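You operate a simulated robot arm through the tools that you are given. There is no shell and no other tool.

You are at the controls of a simulated robot arm. One attempt, no reset.

JOB
Wipe the dust off the block in the small marker's drawer with the white wiping pad, then mark it.
Fine: pad back in its spot, focus dial at 2 cm, drawer left in. What is to be rubbed or washed off counts as gone when no trace of it is left.

Only the result counts: the job must be done as asked and must still hold three seconds after the hand-in. Knocking over, shifting, dropping, spilling or breaking anything else fails it.

ROBOT AND FRAMES
A 6-joint arm with a fingered hand, fixed in place. Base frame: the origin is on the floor under the middle of its stand, x ahead of it, y to its left, z up; the work surface is at about z = 80. Readings come in cm, rad, newtons and seconds.
With the tool pointing down near the work surface it reaches from about 32 to 74 cm from the base axis. Its first joint turns from -2.007 to 2.007 rad. Payload 4 kg.
The TCP is the grasp point between the finger pads, 2.6 cm short of the fingertips. In the tool frame z runs along the fingers and y along their closing line. The gripper opens to 13.2 cm; its body begins 7.3 cm behind the TCP. The gripper is a hand of 4 fingers: y runs from the thumb to the fingers, the wrist lies at [0, 0, -23.9] in the tool frame, and closing takes about 1.5 s.
Orientation is that of the tool frame in the base frame, as a unit quaternion [x, y, z, w]. With the fingers straight down and closing along the base's y, the tool's x points along the base's -x, its y along +y and its z along -z.

CONTROLS
- The arm moves only by the tool play_rows. Its argument "deltas" is a list of rows, each an object of numbers (a shift or turn left out is 0, a gripper value left out holds the last): "hand": the opening in per cent of the stroke, from 0 (shut) to 100 (fully open); "tx", "ty", "tz": the shift along the base's x, y, z in units of 400 mm (1.0 is 400 mm); "rx", "ry", "rz": the turn, a rotation vector about the base's x, y, z in units of 180 degrees (1.0 is 180 degrees). In form: [{"hand": .., "tx": .., "ty": .., "tz": .., "rx": .., "ry": .., "rz": ..}, ...]. A call has 1 to 20 rows; each row is the pose to reach, as a shift and turn from the pose commanded when the call began. A call with a number of a shift or a turn outside -1 to 1 is refused whole. Each row takes 0.2 s and may step no farther than 5 cm and 0.15 rad from the row before; otherwise, or with a gripper value out of range, the whole call is refused. A pose out of reach is approached as far as the arm can. The call stops where the force on the tool passes 40 N (or 10 N more than at its start, if that is more) or the arm is blocked; 0.2 s more then pass. Each finger travels about 15.3 cm/s and halts on what it meets, pressing with about 23 N; the grip force reading is that of the motor and also rises with nothing between the fingers. The clock runs only during rows and for 0.2 s after the last one: add rows that repeat a pose to give the fingers time. It gives the time, the measured TCP pose, the force on the tool (base axes), the opening and the grip force at its end, in the units of the frame above (readings bear some noise), with the torque about the TCP (base axes, N m) and any sound that the robot's microphone picked up.
- Cameras (640 x 400 px; columns grow to the right, rows downward): "scene" is fixed at [40.09, 50.04, 157.59]; the picture's right is [-1.00, -0.03, 0.00], its down [-0.01, 0.41, -0.91] and it looks along [0.03, -0.91, -0.41] (base axes); focal length 334 px, centre (320, 200). "wrist" rides on the gripper at [6.8, 0.2, -9.7] in the tool frame; the picture's right is [-0.03, 1.00, 0.00], its down [-0.82, -0.02, -0.58] and it looks along [-0.58, -0.02, 0.82] (tool axes); focal length 270 px, centre (320, 200). There is no depth. A picture from a camera that has moved, and an enlarged one, comes with that camera's place and axes in the base frame and with its lens.
- capture(camera): a new picture of that camera. It takes no simulated time.
- raise_lower(by): slides the trunk up (or, below 0, down) by that many cm; the arm rides with it, the base frame stays. It gives what a move gives, with no picture.
- preshape(shape): the hand has 4 fingers and takes this shape, open, in about a second: jaw (thumb against the fingers, like two jaws); tri (thumb and two fingers); tip (a fingertip pinch); poke (one finger out to press); point (the index stretched); flat (the hand flat); cup (the hand cupped); fist (a fist). The gripper value then closes the fingers along that shape, each until it touches; the sizes above hold for jaw. It gives what a move gives, with no picture.
- close_up(camera, box): a new picture of the part [left, top, right, bottom] of that camera's present view, enlarged. It takes no simulated time.
- hand_in(): hands the job in; it is judged then, once.

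Nothing tells you positions but the pictures and the camera data. Unless the task says otherwise, let go and move clear before handing in.

The tools are called after ">>>" as name(argument=value, ...) on one line, values as JSON. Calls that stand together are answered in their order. play_rows: Moves the arm, as the interface text tells. Its arguments: {"type":"object","properties":{"deltas":{"type":"array","items":{"type":"object","properties":{"hand":{"type":"number"},"tx":{"type":"number"},"ty":{"type":"number"},"tz":{"type":"number"},"rx":{"type":"number"},"ry":{"type":"number"},"rz":{"type":"number"}}}}},"required":["deltas"]} The other tools are called the same way: raise_lower (by) moves the trunk up or down; preshape (shape) gives the hand a shape; capture (camera) takes a picture; close_up (camera, box) takes an enlarged picture of a part of a camera's view; hand_in () hands the job in.

At the start:

```text
t: 0.0
position: [22.29, -34.23, 137.1]
ee_rot: [0.0, 1.0, 0.0, 0.0]
wrist_force: [-0.7, -0.1, 0.2]
torque: [0.0, -0.03, 0.0]
finger_gap: 13.19
finger_force: 0.0
shape: jaw
trunk travel left (down, up): [-92.5, 6.5]
```

scene: 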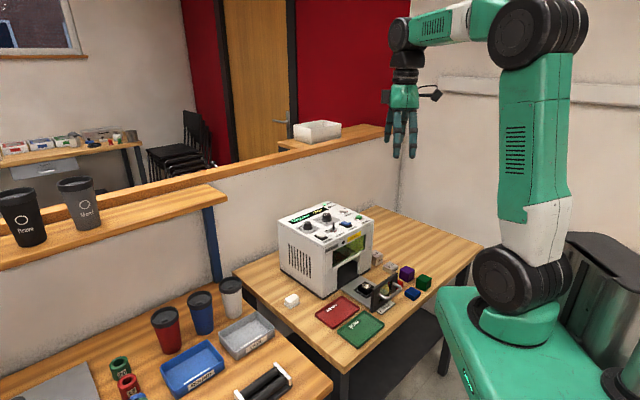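
wrist: 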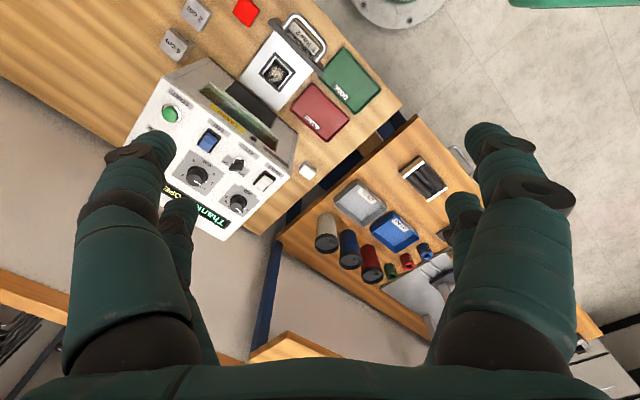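

I see a marking machine (white box) on a table with an open drawer in front, coloured blocks, red and green trays, and a white pad beside it. I'll take enlarged pictures to read the labels before moving.

>>> close_up(camera="scene", box=[260, 190, 480, 350])

>>> close_up(camera="wrist", box=[120, 0, 400, 240])

>>> close_up(camera="scene", box=[340, 240, 450, 320])

>>> close_up(camera="scene", box=[275, 195, 385, 275])

```text
2.50 times, centred on (370, 270) of scene
camera zoom: at [40.09, 50.04, 157.59], right [-1.0, -0.03, 0.0], down [-0.01, 0.41, -0.91], along [0.03, -0.91, -0.41], focal length 836 px, centre (195, 25)
```

zoom: 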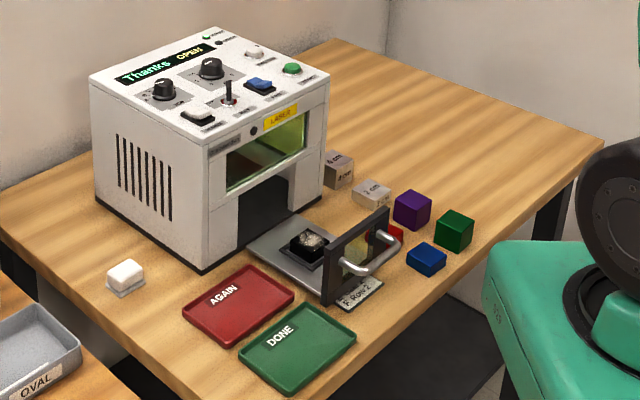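

```text
1.67 times, centred on (260, 120) of wrist
camera zoom: at [15.52, -34.21, 146.83], right [0.03, 1.0, 0.0], down [0.82, -0.02, 0.58], along [0.58, -0.02, -0.82], focal length 450 px, centre (420, 333)
```

zoom: 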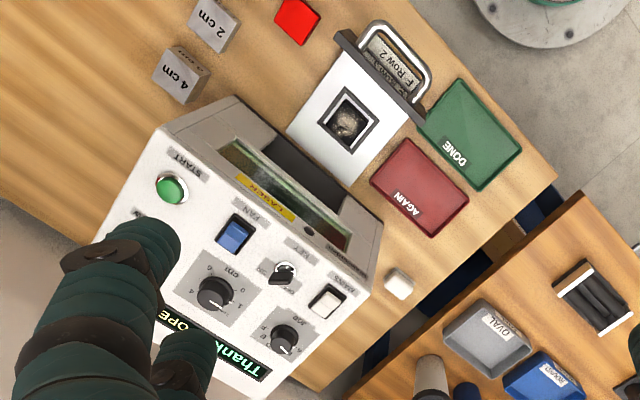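

```text
5.00 times, centred on (395, 280) of scene
camera zoom: at [40.09, 50.04, 157.59], right [-1.0, -0.03, 0.0], down [-0.01, 0.41, -0.91], along [0.03, -0.91, -0.41], focal length 1672 px, centre (-55, -200)
```

zoom: 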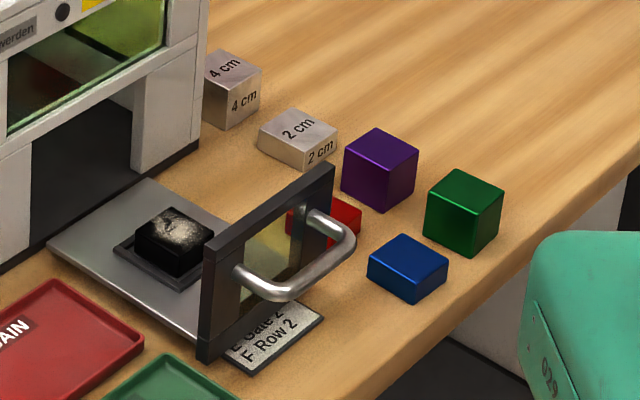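

```text
5.00 times, centred on (330, 235) of scene
camera zoom: at [40.09, 50.04, 157.59], right [-1.0, -0.03, 0.0], down [-0.01, 0.41, -0.91], along [0.03, -0.91, -0.41], focal length 1672 px, centre (270, 25)
```

zoom: 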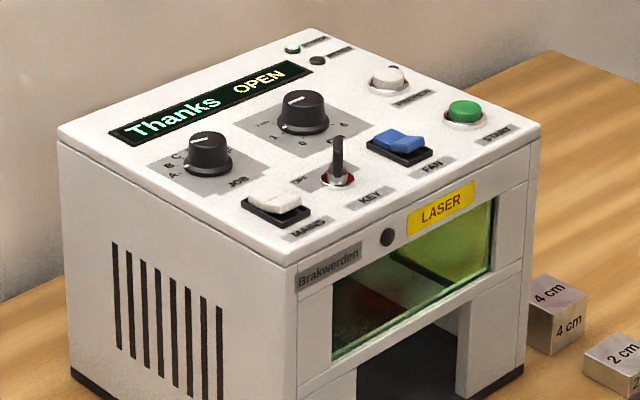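

The machine has MAINS, KEY, FAN, a JOB dial, a cm focus dial, START and RESET-like buttons. The drawer is out with a dusty block, and a card with job letters lies under the handle. I'll enlarge more before moving.

>>> close_up(camera="scene", box=[375, 290, 415, 315])

>>> close_up(camera="scene", box=[286, 200, 336, 231])

>>> close_up(camera="scene", box=[320, 200, 380, 237])

>>> close_up(camera="wrist", box=[270, 0, 350, 50])

>>> close_up(camera="wrist", box=[170, 140, 290, 230])

>>> close_up(camera="scene", box=[0, 120, 160, 220])

>>> close_up(camera="scene", box=[80, 270, 320, 400])

```text
16.00 times, centred on (395, 302) of scene
camera zoom: at [40.09, 50.04, 157.59], right [-1.0, -0.03, 0.0], down [-0.01, 0.41, -0.91], along [0.03, -0.91, -0.41], focal length 5351 px, centre (-880, -1440)
```

zoom: 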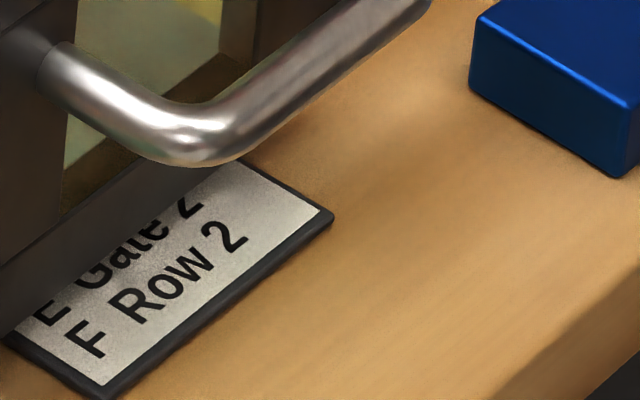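

```text
12.80 times, centred on (311, 216) of scene
camera zoom: at [40.09, 50.04, 157.59], right [-1.0, -0.03, 0.0], down [-0.01, 0.41, -0.91], along [0.03, -0.91, -0.41], focal length 4280 px, centre (435, 2)
```

zoom: 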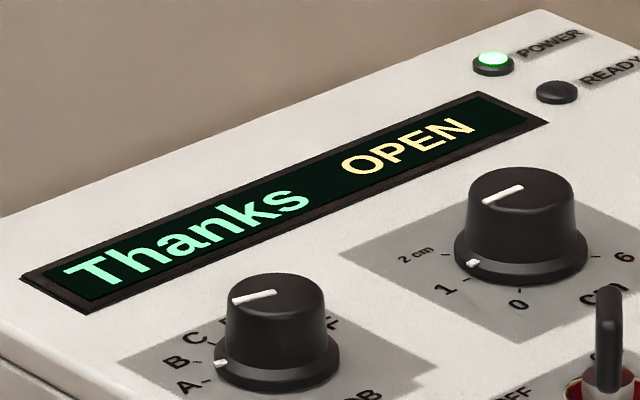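

```text
10.67 times, centred on (350, 218) of scene
camera zoom: at [40.09, 50.04, 157.59], right [-1.0, -0.03, 0.0], down [-0.01, 0.41, -0.91], along [0.03, -0.91, -0.41], focal length 3567 px, centre (0, 3)
```

zoom: 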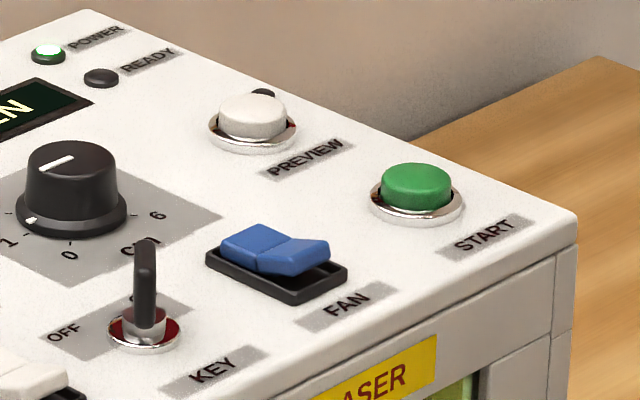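

```text
8.00 times, centred on (310, 25) of wrist
camera zoom: at [15.52, -34.21, 146.83], right [0.03, 1.0, 0.0], down [0.82, -0.02, 0.58], along [0.58, -0.02, -0.82], focal length 2162 px, centre (400, 1600)
```

zoom: 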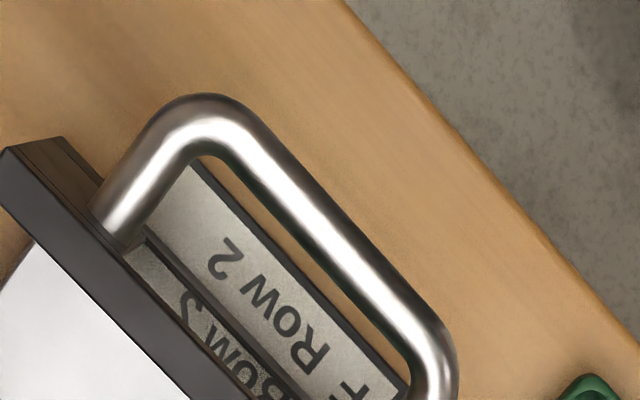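

```text
4.44 times, centred on (230, 185) of wrist
camera zoom: at [15.52, -34.21, 146.83], right [0.03, 1.0, 0.0], down [0.82, -0.02, 0.58], along [0.58, -0.02, -0.82], focal length 1201 px, centre (720, 267)
```

zoom: 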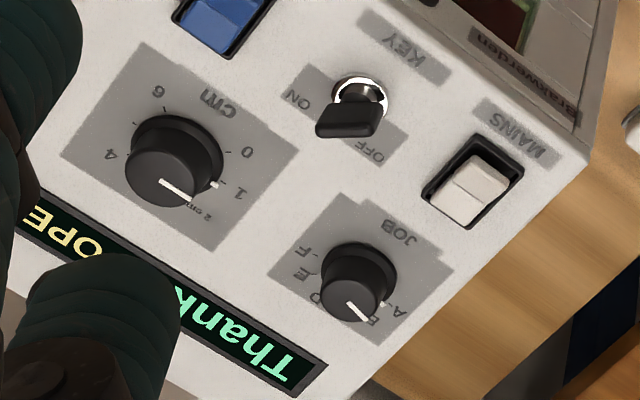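

```text
4.00 times, centred on (80, 170) of scene
camera zoom: at [40.09, 50.04, 157.59], right [-1.0, -0.03, 0.0], down [-0.01, 0.41, -0.91], along [0.03, -0.91, -0.41], focal length 1338 px, centre (1280, 320)
```

zoom: 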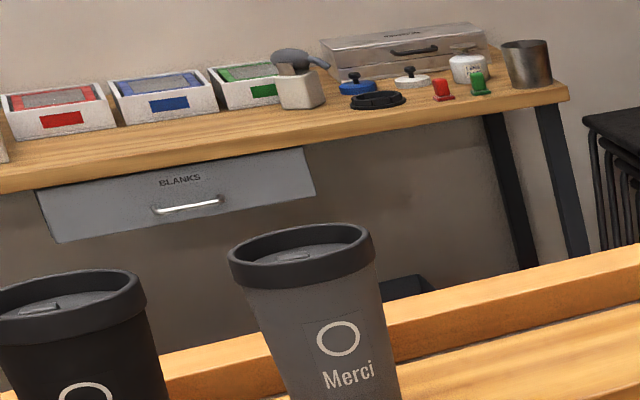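

```text
2.67 times, centred on (200, 335) of scene
camera zoom: at [40.09, 50.04, 157.59], right [-1.0, -0.03, 0.0], down [-0.01, 0.41, -0.91], along [0.03, -0.91, -0.41], focal length 892 px, centre (640, -160)
```

zoom: 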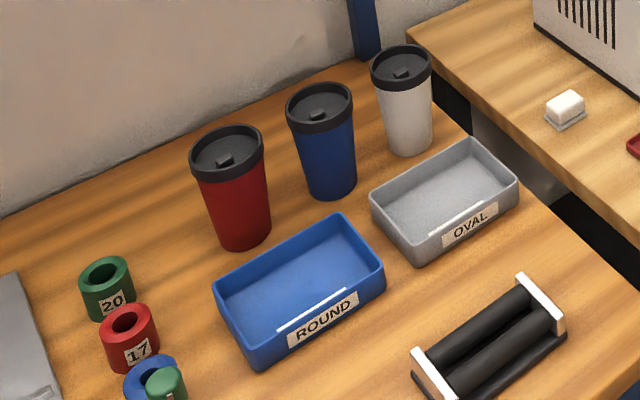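

I triangulate the panel top at about z = 100.5, with START near (29, -60, 101). I'm moving the hand above the panel to read the dials, key and switches, keeping about 13 cm of clearance.

>>> play_rows(deltas=[{"tx": 0.033, "ty": -0.062, "tz": -0.06}, {"tx": 0.067, "ty": -0.124, "tz": -0.12}, {"tx": 0.1, "ty": -0.186, "tz": -0.18}, {"tx": 0.134, "ty": -0.248, "tz": -0.24}, {"tx": 0.167, "ty": -0.31, "tz": -0.3}, {"tx": 0.2, "ty": -0.372, "tz": -0.36}, {"tx": 0.234, "ty": -0.434, "tz": -0.42}, {"tx": 0.2675, "ty": -0.495, "tz": -0.48}])

>>> capture(camera="wrist")

>>> capture(camera="scene")

```text
t: 1.8
position: [33.1, -54.11, 118.04]
ee_rot: [0.001, 1.0, 0.0, 0.0]
wrist_force: [-0.2, 0.6, -0.5]
torque: [0.02, -0.02, 0.0]
finger_gap: 13.2
finger_force: 0.0
shape: jaw
trunk travel left (down, up): [-92.5, 6.5]
```

```text
taken
camera wrist: at [26.23, -54.1, 127.6], right [0.03, 1.0, 0.0], down [0.82, -0.02, 0.58], along [0.58, -0.02, -0.82], focal length 270 px, centre (320, 200)
```

wrist: 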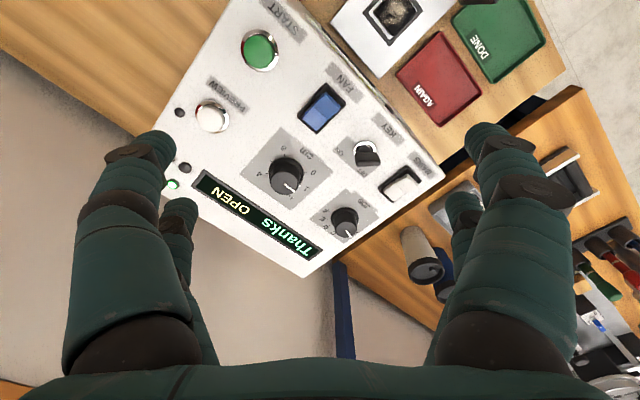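

```text
taken
```

scene: 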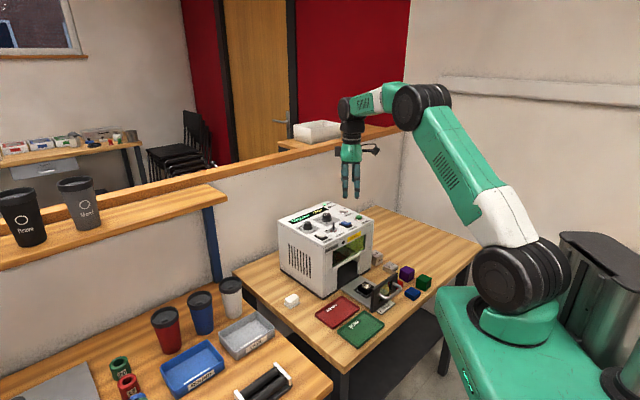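

The panel is now in view and unobstructed. I'm enlarging the dials, key and switches.

>>> close_up(camera="wrist", box=[240, 130, 384, 220])

>>> close_up(camera="wrist", box=[300, 185, 396, 245])

>>> close_up(camera="wrist", box=[320, 100, 448, 210])

>>> close_up(camera="wrist", box=[160, 10, 350, 200])

>>> close_up(camera="wrist", box=[330, 0, 460, 80])

```text
4.44 times, centred on (312, 175) of wrist
camera zoom: at [26.23, -54.1, 127.6], right [0.03, 1.0, 0.0], down [0.82, -0.02, 0.58], along [0.58, -0.02, -0.82], focal length 1201 px, centre (356, 311)
```

zoom: 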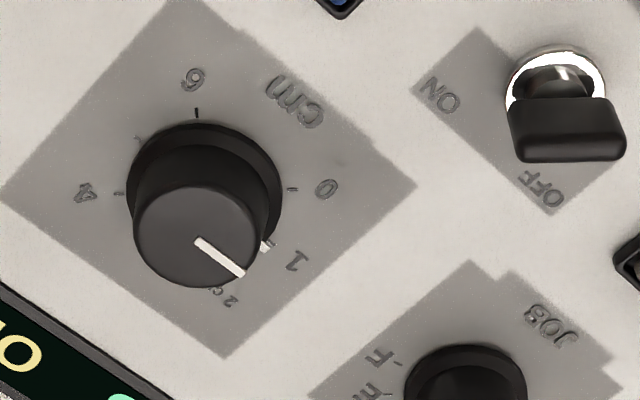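

```text
6.67 times, centred on (348, 215) of wrist
camera zoom: at [26.23, -54.1, 127.6], right [0.03, 1.0, 0.0], down [0.82, -0.02, 0.58], along [0.58, -0.02, -0.82], focal length 1802 px, centre (133, 100)
```

zoom: 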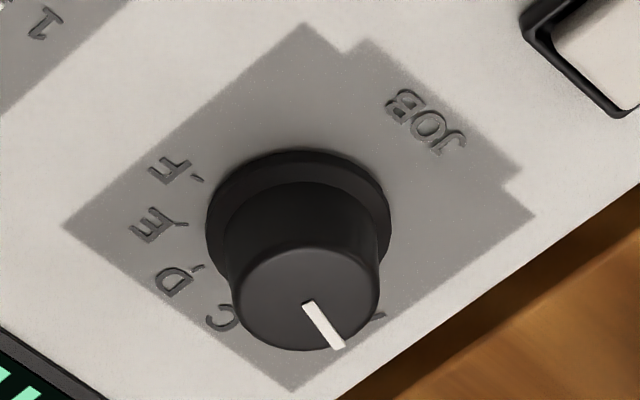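

```text
3.64 times, centred on (384, 155) of wrist
camera zoom: at [26.23, -54.1, 127.6], right [0.03, 1.0, 0.0], down [0.82, -0.02, 0.58], along [0.58, -0.02, -0.82], focal length 983 px, centre (87, 364)
```

zoom: 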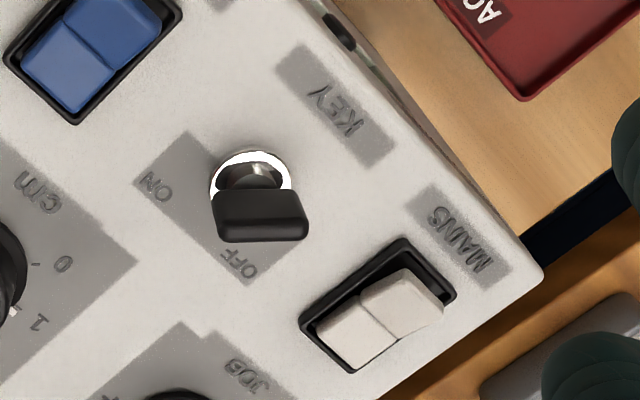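

```text
2.11 times, centred on (255, 105) of wrist
camera zoom: at [26.23, -54.1, 127.6], right [0.03, 1.0, 0.0], down [0.82, -0.02, 0.58], along [0.58, -0.02, -0.82], focal length 569 px, centre (457, 400)
```

zoom: 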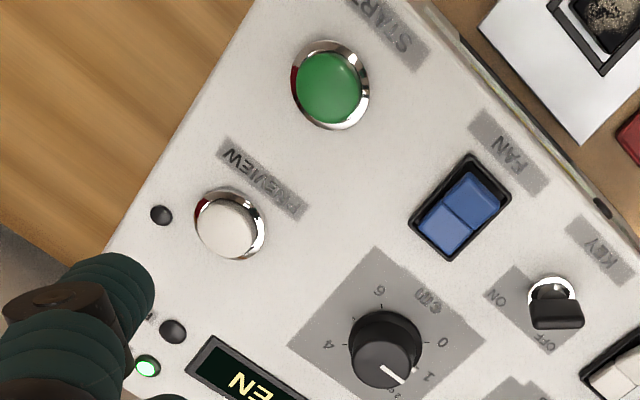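

```text
4.92 times, centred on (395, 40) of wrist
camera zoom: at [26.23, -54.1, 127.6], right [0.03, 1.0, 0.0], down [0.82, -0.02, 0.58], along [0.58, -0.02, -0.82], focal length 1331 px, centre (-49, 988)
```

zoom: 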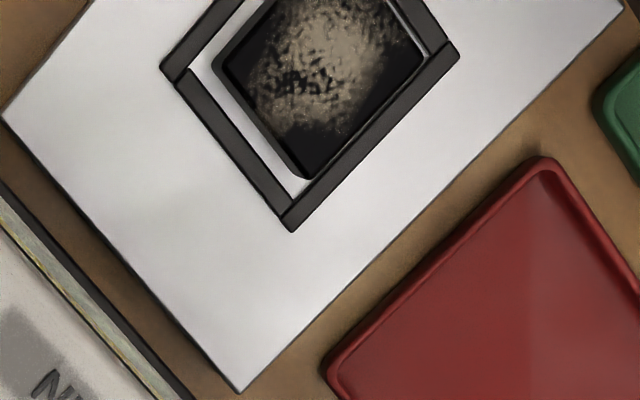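

MAINS and POWER are on. The key blade appears to lie along the ON direction, the focus mark is near 1, and the display shows "Thanks" and OPEN. Next I'll move above the white pad near (51, -38) and turn the hand so the camera side faces away from the machine.

>>> play_rows(deltas=[{"tx": 0.028, "ty": 0.0252, "rz": -0.0469}, {"tx": 0.056, "ty": 0.0503, "rz": -0.0938}, {"tx": 0.084, "ty": 0.0755, "rz": -0.1406}, {"tx": 0.112, "ty": 0.1006, "rz": -0.1875}, {"tx": 0.14, "ty": 0.1258, "rz": -0.2344}, {"tx": 0.168, "ty": 0.1509, "rz": -0.2813}, {"tx": 0.196, "ty": 0.1761, "rz": -0.3281}, {"tx": 0.224, "ty": 0.2013, "rz": -0.375}, {"tx": 0.252, "ty": 0.2264, "rz": -0.4219}, {"tx": 0.28, "ty": 0.2516, "rz": -0.4688}, {"tx": 0.308, "ty": 0.2767, "rz": -0.5156}, {"tx": 0.336, "ty": 0.3019, "rz": -0.5625}, {"tx": 0.364, "ty": 0.327, "rz": -0.6094}, {"tx": 0.392, "ty": 0.3522, "rz": -0.6563}, {"tx": 0.42, "ty": 0.3773, "rz": -0.7031}, {"tx": 0.4475, "ty": 0.4025, "rz": -0.75}])

>>> capture(camera="wrist")

>>> capture(camera="scene")

```text
t: 5.2
position: [51.02, -37.98, 118.13]
ee_rot: [0.925, 0.381, 0.0, 0.0]
wrist_force: [-0.1, 0.8, -0.4]
torque: [0.0, -0.02, 0.01]
finger_gap: 13.19
finger_force: 0.1
shape: jaw
trunk travel left (down, up): [-92.5, 6.5]
```

```text
taken
camera wrist: at [55.96, -33.45, 127.69], right [0.69, -0.73, 0.0], down [-0.59, -0.56, 0.58], along [-0.42, -0.4, -0.82], focal length 270 px, centre (320, 200)
```

wrist: 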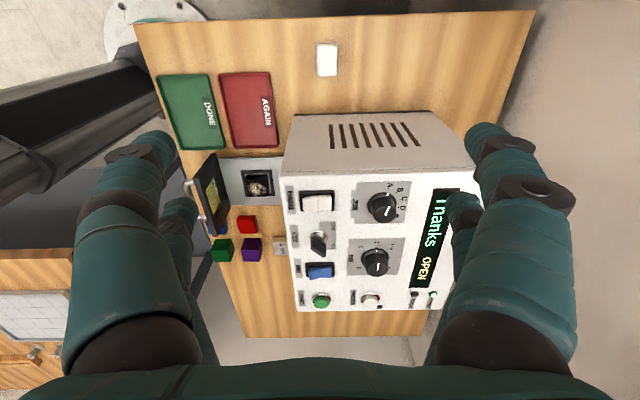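

```text
taken
```

scene: 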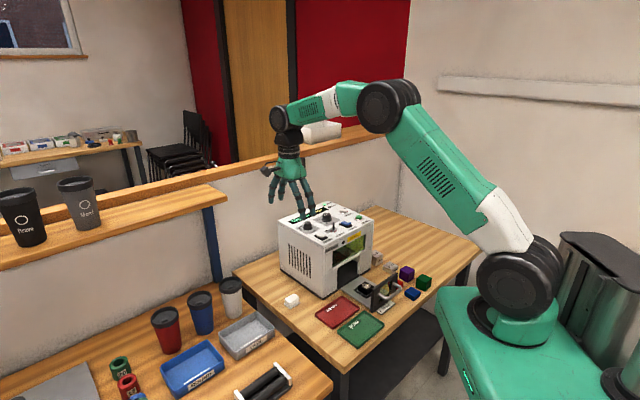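

From here the whole machine is visible and lines up with the hand. I'm enlarging the pad, the drawer and the panel.

>>> close_up(camera="wrist", box=[287, 35, 367, 85])

>>> close_up(camera="wrist", box=[180, 130, 308, 220])

>>> close_up(camera="wrist", box=[280, 170, 470, 315])

>>> close_up(camera="wrist", box=[340, 225, 420, 280])

>>> close_up(camera="scene", box=[276, 285, 308, 315])

>>> close_up(camera="scene", box=[250, 90, 330, 220])

```text
8.00 times, centred on (327, 60) of wrist
camera zoom: at [55.96, -33.45, 127.69], right [0.69, -0.73, 0.0], down [-0.59, -0.56, 0.58], along [-0.42, -0.4, -0.82], focal length 2162 px, centre (264, 1320)
```

zoom: 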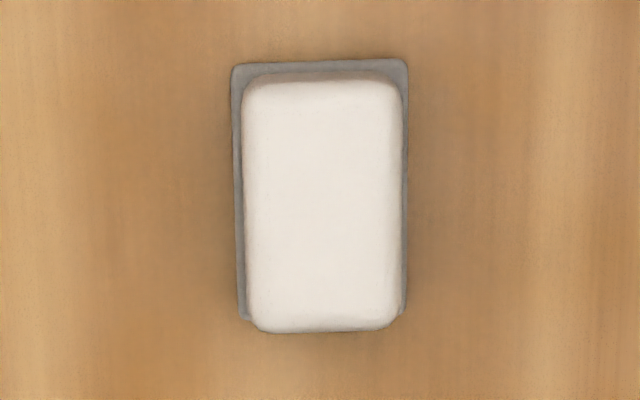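

```text
4.44 times, centred on (244, 175) of wrist
camera zoom: at [55.96, -33.45, 127.69], right [0.69, -0.73, 0.0], down [-0.59, -0.56, 0.58], along [-0.42, -0.4, -0.82], focal length 1201 px, centre (658, 311)
```

zoom: 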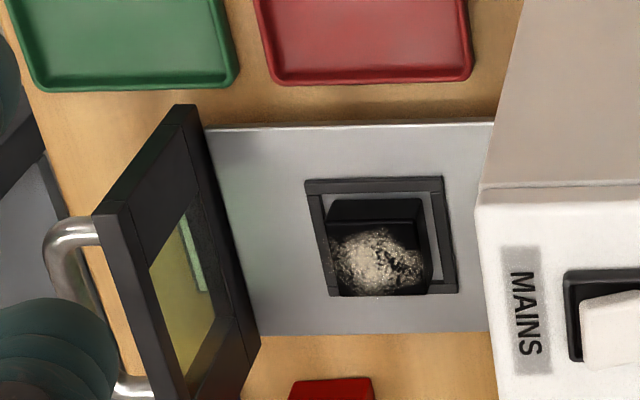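

```text
2.76 times, centred on (375, 242) of wrist
camera zoom: at [55.96, -33.45, 127.69], right [0.69, -0.73, 0.0], down [-0.59, -0.56, 0.58], along [-0.42, -0.4, -0.82], focal length 746 px, centre (168, 83)
```

zoom: 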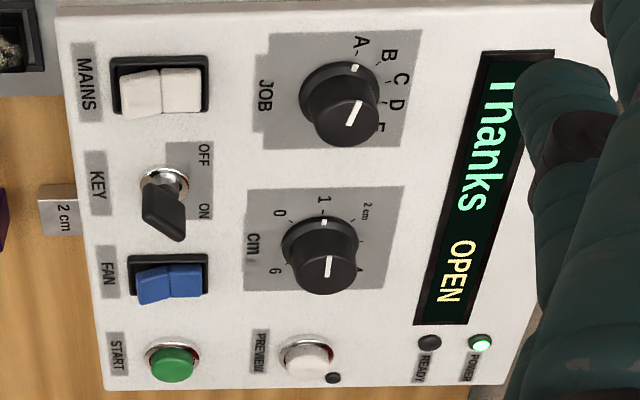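

```text
7.27 times, centred on (380, 252) of wrist
camera zoom: at [55.96, -33.45, 127.69], right [0.69, -0.73, 0.0], down [-0.59, -0.56, 0.58], along [-0.42, -0.4, -0.82], focal length 1966 px, centre (-116, -182)
```

zoom: 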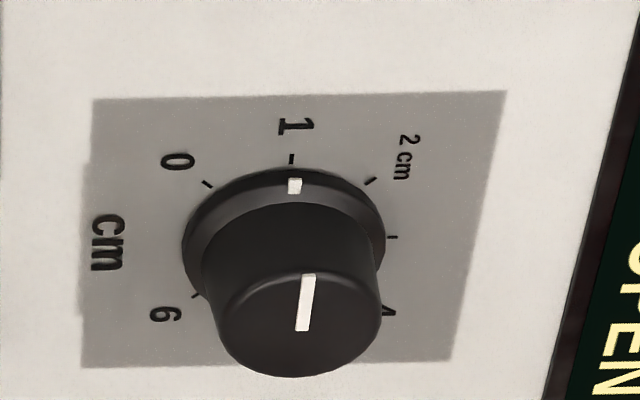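

```text
13.33 times, centred on (292, 300) of scene
camera zoom: at [40.09, 50.04, 157.59], right [-1.0, -0.03, 0.0], down [-0.01, 0.41, -0.91], along [0.03, -0.91, -0.41], focal length 4459 px, centre (693, -1133)
```

zoom: 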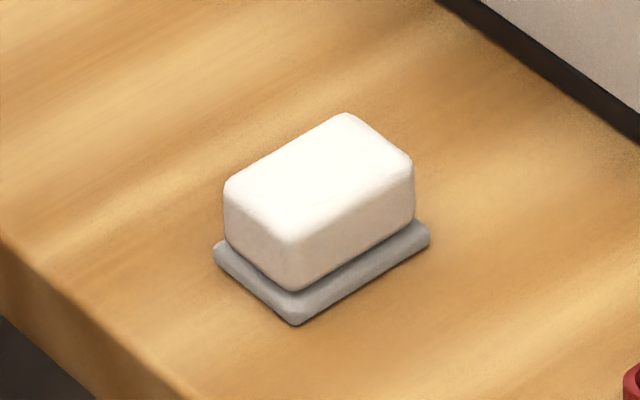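

```text
3.08 times, centred on (290, 155) of scene
camera zoom: at [40.09, 50.04, 157.59], right [-1.0, -0.03, 0.0], down [-0.01, 0.41, -0.91], along [0.03, -0.91, -0.41], focal length 1029 px, centre (412, 338)
```

zoom: 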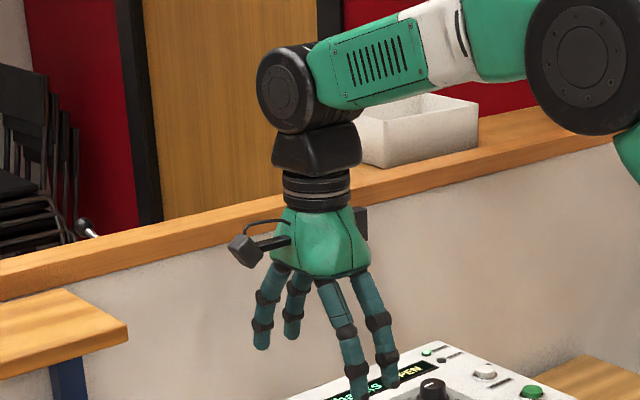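

The pad is about 3 × 4 cm and 1.6 cm high, on a grey mat near (52, -38.6). The focus mark is at 1 with roughly 45° per cm, JOB is at A (Thanks), and the key points to ON. I'll look at the other hand shapes before choosing a grasp.

>>> preshape(shape="tip")

>>> capture(camera="wrist")

>>> close_up(camera="scene", box=[250, 130, 330, 220])

>>> preshape(shape="tri")

>>> capture(camera="wrist")

>>> close_up(camera="scene", box=[250, 130, 330, 220])

```text
t: 6.1
position: [50.87, -38.02, 118.22]
ee_rot: [0.924, 0.383, 0.0, 0.0]
wrist_force: [-0.2, 0.0, 0.3]
torque: [-0.01, 0.0, -0.02]
finger_gap: 13.18
finger_force: 0.1
shape: tip
trunk travel left (down, up): [-92.5, 6.5]
```

```text
taken
camera wrist: at [55.9, -33.48, 127.7], right [0.69, -0.73, 0.0], down [-0.59, -0.56, 0.58], along [-0.42, -0.4, -0.82], focal length 270 px, centre (320, 200)
```

wrist: 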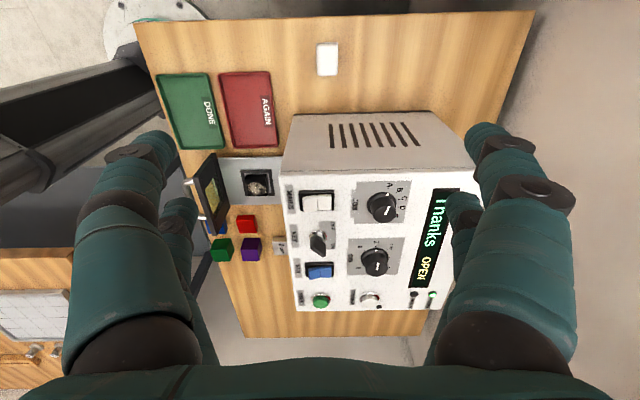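

```text
4.44 times, centred on (290, 175) of scene
camera zoom: at [40.09, 50.04, 157.59], right [-1.0, -0.03, 0.0], down [-0.01, 0.41, -0.91], along [0.03, -0.91, -0.41], focal length 1486 px, centre (453, 311)
```

zoom: 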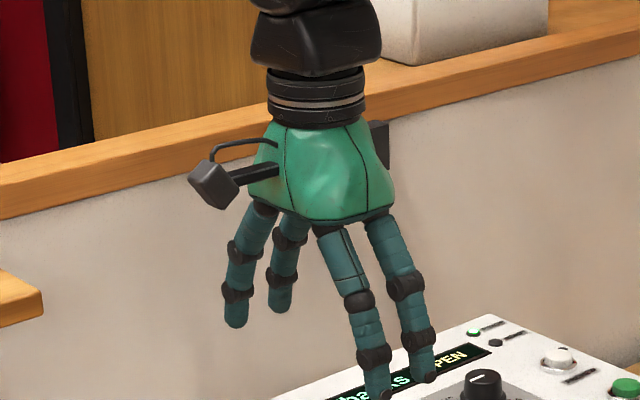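

```text
t: 7.0
position: [50.95, -38.03, 118.16]
ee_rot: [0.924, 0.381, 0.001, 0.0]
wrist_force: [0.8, 0.1, -0.4]
torque: [0.01, -0.03, 0.0]
finger_gap: 13.21
finger_force: 0.1
shape: tri
trunk travel left (down, up): [-92.5, 6.5]
```

```text
taken
camera wrist: at [55.9, -33.47, 127.7], right [0.69, -0.73, 0.0], down [-0.59, -0.56, 0.58], along [-0.42, -0.4, -0.82], focal length 270 px, centre (320, 200)
```

wrist: 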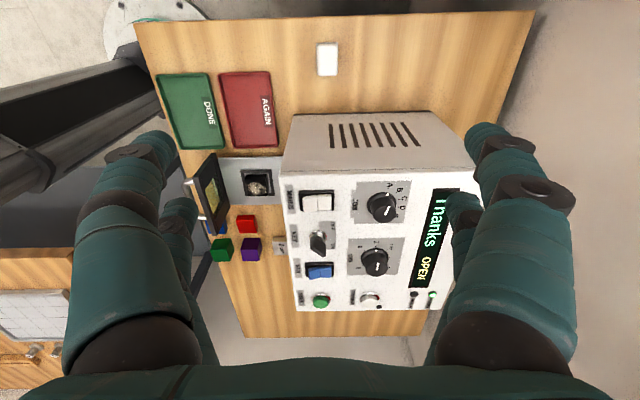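

```text
4.44 times, centred on (290, 175) of scene
camera zoom: at [40.09, 50.04, 157.59], right [-1.0, -0.03, 0.0], down [-0.01, 0.41, -0.91], along [0.03, -0.91, -0.41], focal length 1486 px, centre (453, 311)
```

zoom: 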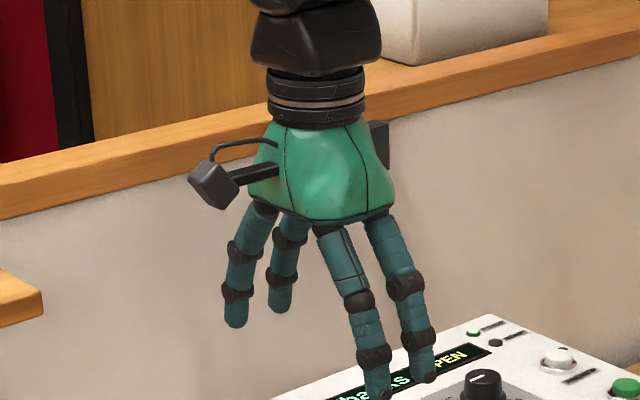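

Open, the shapes look alike. I'll close each one partway in free air to see which digits move.

>>> play_rows(deltas=[{"hand": 22}, {"hand": 22}, {"hand": 22}, {"hand": 22}, {"hand": 22}, {"hand": 22}, {"hand": 22}, {"hand": 22}])

>>> capture(camera="wrist")

>>> close_up(camera="scene", box=[250, 130, 330, 220])

>>> preshape(shape="tip")

>>> play_rows(deltas=[{"hand": 22}, {"hand": 22}, {"hand": 22}, {"hand": 22}, {"hand": 22}, {"hand": 22}, {"hand": 22}, {"hand": 22}])

>>> capture(camera="wrist")

>>> close_up(camera="scene", box=[250, 130, 330, 220])

>>> preshape(shape="jaw")

>>> play_rows(deltas=[{"hand": 22}, {"hand": 22}, {"hand": 22}, {"hand": 22}, {"hand": 22}, {"hand": 22}, {"hand": 22}, {"hand": 22}])

>>> capture(camera="wrist")

>>> close_up(camera="scene", box=[250, 130, 330, 220])

```text
t: 8.8
position: [50.98, -38.13, 118.03]
ee_rot: [0.924, 0.382, 0.0, 0.0]
wrist_force: [-0.1, -0.8, -0.2]
torque: [0.04, 0.0, -0.03]
finger_gap: 2.91
finger_force: 0.0
shape: tri
trunk travel left (down, up): [-92.5, 6.5]
```

```text
taken
camera wrist: at [55.91, -33.47, 127.7], right [0.69, -0.73, 0.0], down [-0.59, -0.56, 0.58], along [-0.42, -0.4, -0.82], focal length 270 px, centre (320, 200)
```

wrist: 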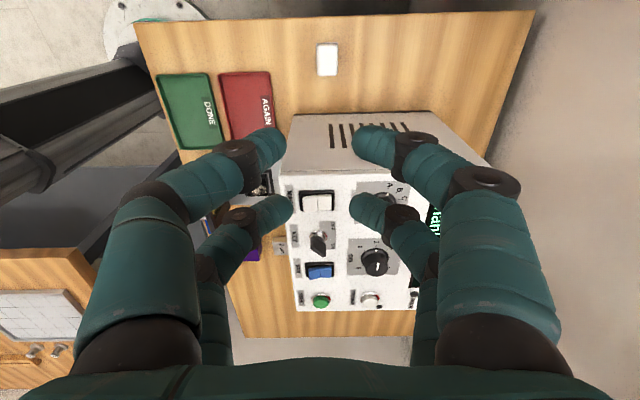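

```text
4.44 times, centred on (290, 175) of scene
camera zoom: at [40.09, 50.04, 157.59], right [-1.0, -0.03, 0.0], down [-0.01, 0.41, -0.91], along [0.03, -0.91, -0.41], focal length 1486 px, centre (453, 311)
```

zoom: 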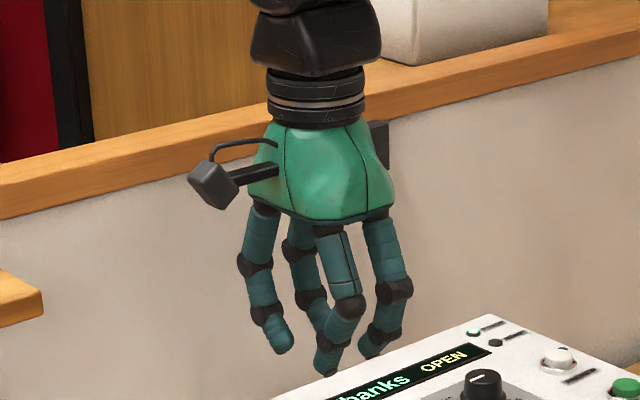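

```text
t: 9.7
position: [50.9, -37.95, 118.14]
ee_rot: [0.924, 0.382, -0.001, 0.0]
wrist_force: [0.1, 0.7, 0.1]
torque: [0.02, 0.02, -0.03]
finger_gap: 13.19
finger_force: 0.1
shape: tip
trunk travel left (down, up): [-92.5, 6.5]
```

```text
t: 11.5
position: [51.0, -37.99, 118.11]
ee_rot: [0.924, 0.382, 0.0, 0.0]
wrist_force: [0.1, -0.7, 0.0]
torque: [0.0, 0.04, 0.0]
finger_gap: 2.94
finger_force: 0.1
shape: tip
trunk travel left (down, up): [-92.5, 6.5]
```

```text
taken
camera wrist: at [55.91, -33.47, 127.7], right [0.69, -0.73, 0.0], down [-0.59, -0.56, 0.58], along [-0.42, -0.4, -0.82], focal length 270 px, centre (320, 200)
```

wrist: 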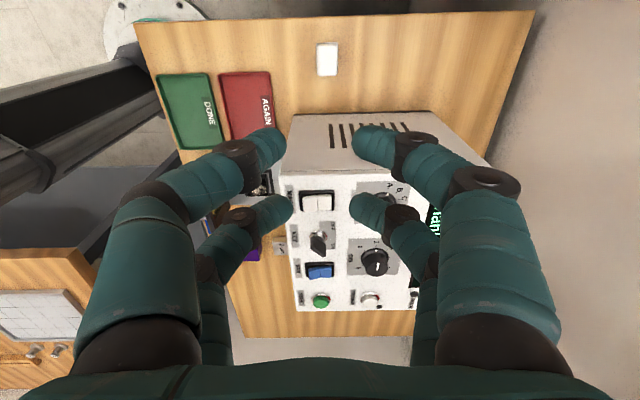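

```text
4.44 times, centred on (290, 175) of scene
camera zoom: at [40.09, 50.04, 157.59], right [-1.0, -0.03, 0.0], down [-0.01, 0.41, -0.91], along [0.03, -0.91, -0.41], focal length 1486 px, centre (453, 311)
```

zoom: 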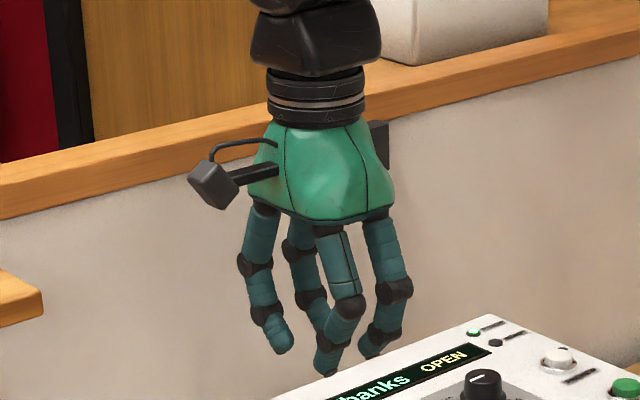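

```text
t: 12.4
position: [51.0, -38.06, 118.14]
ee_rot: [0.924, 0.382, 0.0, 0.0]
wrist_force: [-1.5, 0.7, -1.0]
torque: [0.0, 0.0, -0.01]
finger_gap: 13.19
finger_force: 0.1
shape: jaw
trunk travel left (down, up): [-92.5, 6.5]
```

```text
t: 14.2
position: [50.9, -38.09, 118.14]
ee_rot: [0.924, 0.382, -0.001, 0.001]
wrist_force: [0.1, 0.7, 0.1]
torque: [0.0, 0.0, -0.02]
finger_gap: 2.96
finger_force: 0.1
shape: jaw
trunk travel left (down, up): [-92.5, 6.5]
```

```text
taken
camera wrist: at [55.91, -33.47, 127.7], right [0.69, -0.73, 0.0], down [-0.59, -0.56, 0.58], along [-0.42, -0.4, -0.82], focal length 270 px, centre (320, 200)
```

wrist: 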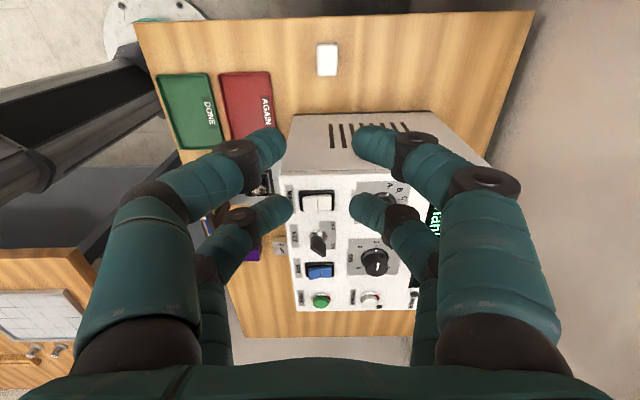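

```text
4.44 times, centred on (290, 175) of scene
camera zoom: at [40.09, 50.04, 157.59], right [-1.0, -0.03, 0.0], down [-0.01, 0.41, -0.91], along [0.03, -0.91, -0.41], focal length 1486 px, centre (453, 311)
```

zoom: 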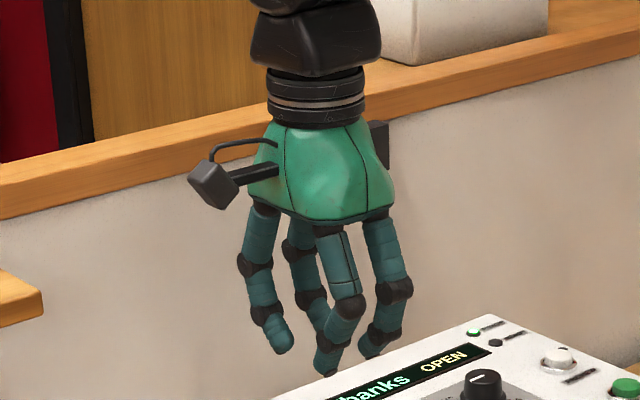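

All three shapes close the same way: four digits at about ±1.9 cm along tool x. I'll use jaw with the pad's 4 cm length along tool x, opened to about 5.5 cm, and come down above the pad to measure it.

>>> play_rows(deltas=[{"hand": 42, "tx": 0.0325, "ty": -0.006, "tz": -0.1}, {"hand": 42, "tx": 0.0325, "ty": -0.006, "tz": -0.2}, {"hand": 42, "tx": 0.0325, "ty": -0.006, "tz": -0.3}, {"hand": 42, "tx": 0.0325, "ty": -0.006, "tz": -0.4}, {"hand": 42, "tx": 0.0325, "ty": -0.006, "tz": -0.5}])

>>> capture(camera="wrist")

>>> capture(camera="scene")

```text
t: 15.4
position: [52.26, -38.16, 97.93]
ee_rot: [0.924, 0.382, 0.0, 0.0]
wrist_force: [0.4, -0.7, 0.7]
torque: [-0.01, 0.03, 0.01]
finger_gap: 5.54
finger_force: 0.0
shape: jaw
trunk travel left (down, up): [-92.5, 6.5]
```

```text
taken
camera wrist: at [57.22, -33.68, 107.55], right [0.69, -0.73, 0.0], down [-0.59, -0.56, 0.58], along [-0.42, -0.4, -0.82], focal length 270 px, centre (320, 200)
```

wrist: 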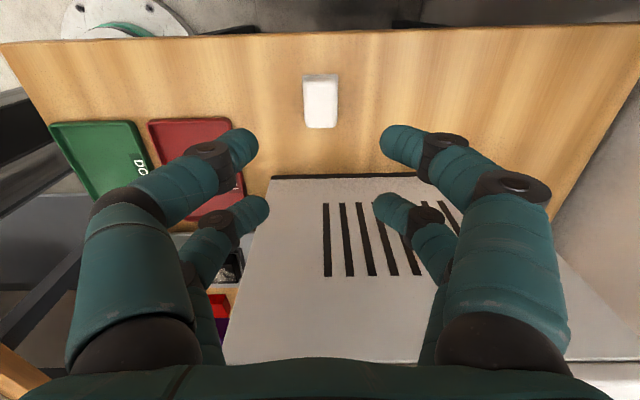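

```text
taken
```

scene: 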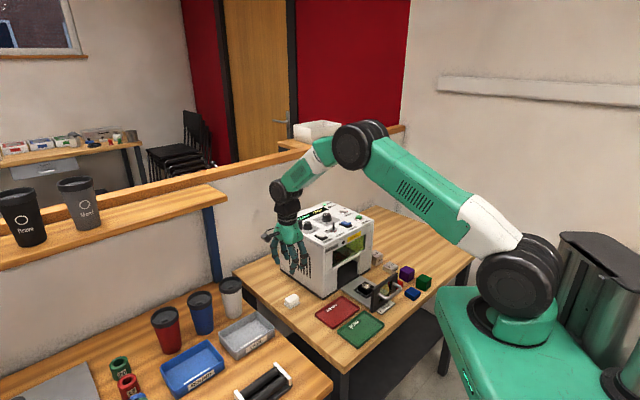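

The pad is visible between the fingers. I'm enlarging it for an accurate position.

>>> close_up(camera="wrist", box=[272, 70, 368, 130])

>>> close_up(camera="scene", box=[255, 200, 335, 315])

```text
6.67 times, centred on (320, 100) of wrist
camera zoom: at [57.22, -33.68, 107.55], right [0.69, -0.73, 0.0], down [-0.59, -0.56, 0.58], along [-0.42, -0.4, -0.82], focal length 1802 px, centre (320, 867)
```

zoom: 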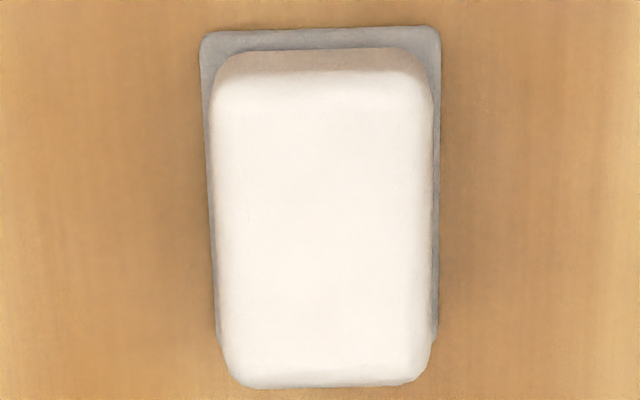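

```text
3.48 times, centred on (295, 258) of scene
camera zoom: at [40.09, 50.04, 157.59], right [-1.0, -0.03, 0.0], down [-0.01, 0.41, -0.91], along [0.03, -0.91, -0.41], focal length 1163 px, centre (407, 0)
```

zoom: 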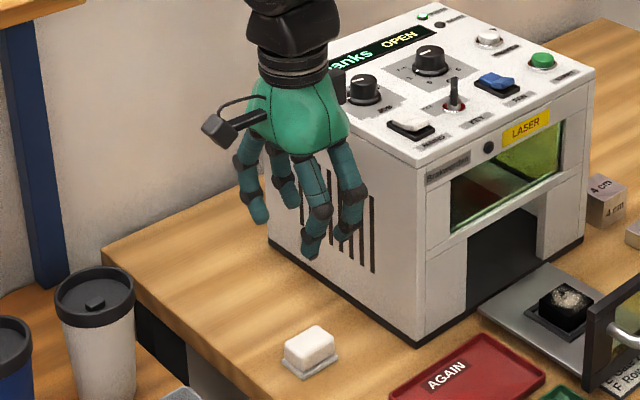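

I get the pad's top centre at (51.95, -38.5) and about z = 82.2, already aligned with the hand to within 1°. I'll correct the offset, descend to TCP z ≈ 84 and check how the fingertips sit against the pad before closing.

>>> play_rows(deltas=[{"hand": 42, "tx": -0.006, "ty": -0.009, "tz": -0.09}, {"hand": 42, "tx": -0.006, "ty": -0.009, "tz": -0.18}, {"hand": 42, "tx": -0.006, "ty": -0.009, "tz": -0.26}, {"hand": 42, "tx": -0.006, "ty": -0.009, "tz": -0.32}, {"hand": 42, "tx": -0.006, "ty": -0.009, "tz": -0.3475}])

>>> capture(camera="wrist")

>>> close_up(camera="scene", box=[260, 255, 330, 315])

>>> close_up(camera="wrist", box=[220, 110, 420, 235])

```text
t: 16.6
position: [52.04, -38.5, 84.16]
ee_rot: [0.924, 0.383, -0.001, -0.001]
wrist_force: [-0.3, 0.3, 0.5]
torque: [-0.02, 0.04, 0.0]
finger_gap: 5.47
finger_force: 0.0
shape: jaw
trunk travel left (down, up): [-92.5, 6.5]
```

```text
taken
camera wrist: at [56.98, -33.98, 93.73], right [0.69, -0.73, 0.0], down [-0.59, -0.56, 0.58], along [-0.42, -0.4, -0.82], focal length 270 px, centre (320, 200)
```

wrist: 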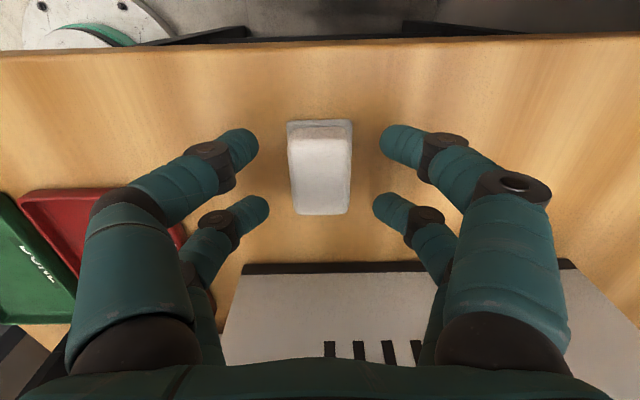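

```text
6.67 times, centred on (295, 285) of scene
camera zoom: at [40.09, 50.04, 157.59], right [-1.0, -0.03, 0.0], down [-0.01, 0.41, -0.91], along [0.03, -0.91, -0.41], focal length 2230 px, centre (487, -367)
```

zoom: 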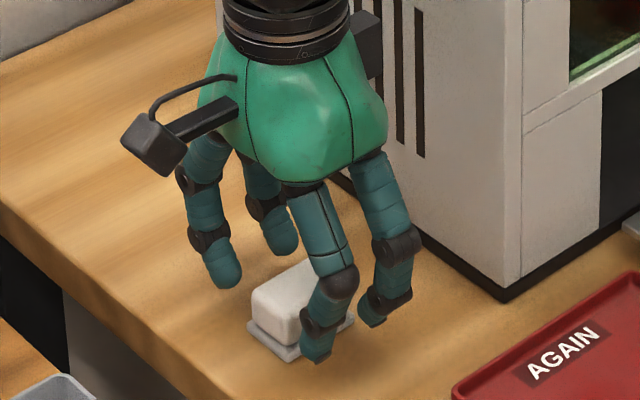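

```text
3.20 times, centred on (320, 172) of wrist
camera zoom: at [56.98, -33.98, 93.73], right [0.69, -0.73, 0.0], down [-0.59, -0.56, 0.58], along [-0.42, -0.4, -0.82], focal length 865 px, centre (320, 288)
```

zoom: 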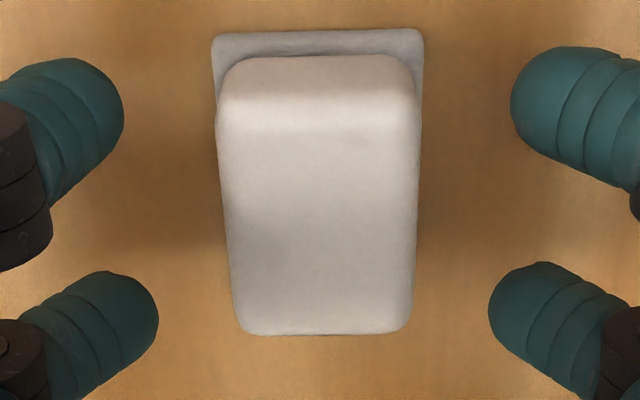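

The hand is centred on the pad to within about 0.2 cm and clear of the machine. I'll shift 0.2 cm toward the machine, lower 0.5 cm, and close on the pad.

>>> play_rows(deltas=[{"hand": 42, "tx": -0.0035, "ty": -0.0035, "tz": -0.006}, {"hand": 42, "tx": -0.0035, "ty": -0.0035, "tz": -0.0125}, {"hand": 30, "tx": -0.0035, "ty": -0.0035, "tz": -0.0125}, {"hand": 18, "tx": -0.0035, "ty": -0.0035, "tz": -0.0125}, {"hand": 10, "tx": -0.0035, "ty": -0.0035, "tz": -0.0125}, {"hand": 10, "tx": -0.0035, "ty": -0.0035, "tz": -0.0125}, {"hand": 10, "tx": -0.0035, "ty": -0.0035, "tz": -0.0125}, {"hand": 10, "tx": -0.0035, "ty": -0.0035, "tz": -0.0125}, {"hand": 10, "tx": -0.0035, "ty": -0.0035, "tz": -0.0125}])

>>> capture(camera="wrist")

>>> close_up(camera="wrist", box=[220, 110, 420, 235])

>>> close_up(camera="scene", box=[270, 275, 320, 315])

```text
t: 18.6
position: [51.85, -38.68, 83.63]
ee_rot: [0.924, 0.382, 0.0, 0.0]
wrist_force: [-0.1, 0.6, 0.9]
torque: [0.0, -0.03, 0.01]
finger_gap: 2.4
finger_force: 22.6
shape: jaw
trunk travel left (down, up): [-92.5, 6.5]
```

```text
taken
camera wrist: at [56.86, -34.17, 93.22], right [0.69, -0.73, 0.0], down [-0.59, -0.56, 0.58], along [-0.42, -0.4, -0.82], focal length 270 px, centre (320, 200)
```

wrist: 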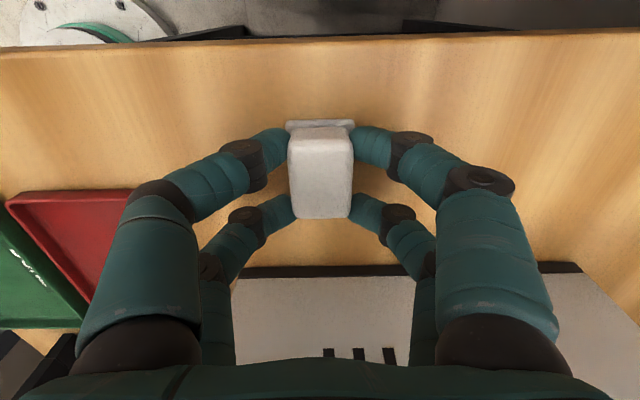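

```text
3.20 times, centred on (320, 172) of wrist
camera zoom: at [56.86, -34.17, 93.22], right [0.69, -0.73, 0.0], down [-0.59, -0.56, 0.58], along [-0.42, -0.4, -0.82], focal length 865 px, centre (320, 288)
```

zoom: 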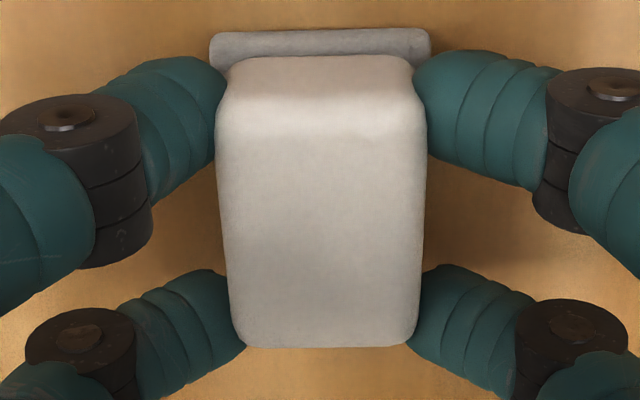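

```text
10.00 times, centred on (295, 295) of scene
camera zoom: at [40.09, 50.04, 157.59], right [-1.0, -0.03, 0.0], down [-0.01, 0.41, -0.91], along [0.03, -0.91, -0.41], focal length 3344 px, centre (570, -750)
```

zoom: 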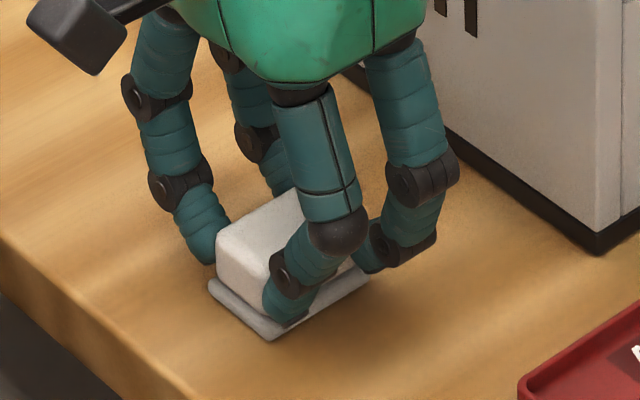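

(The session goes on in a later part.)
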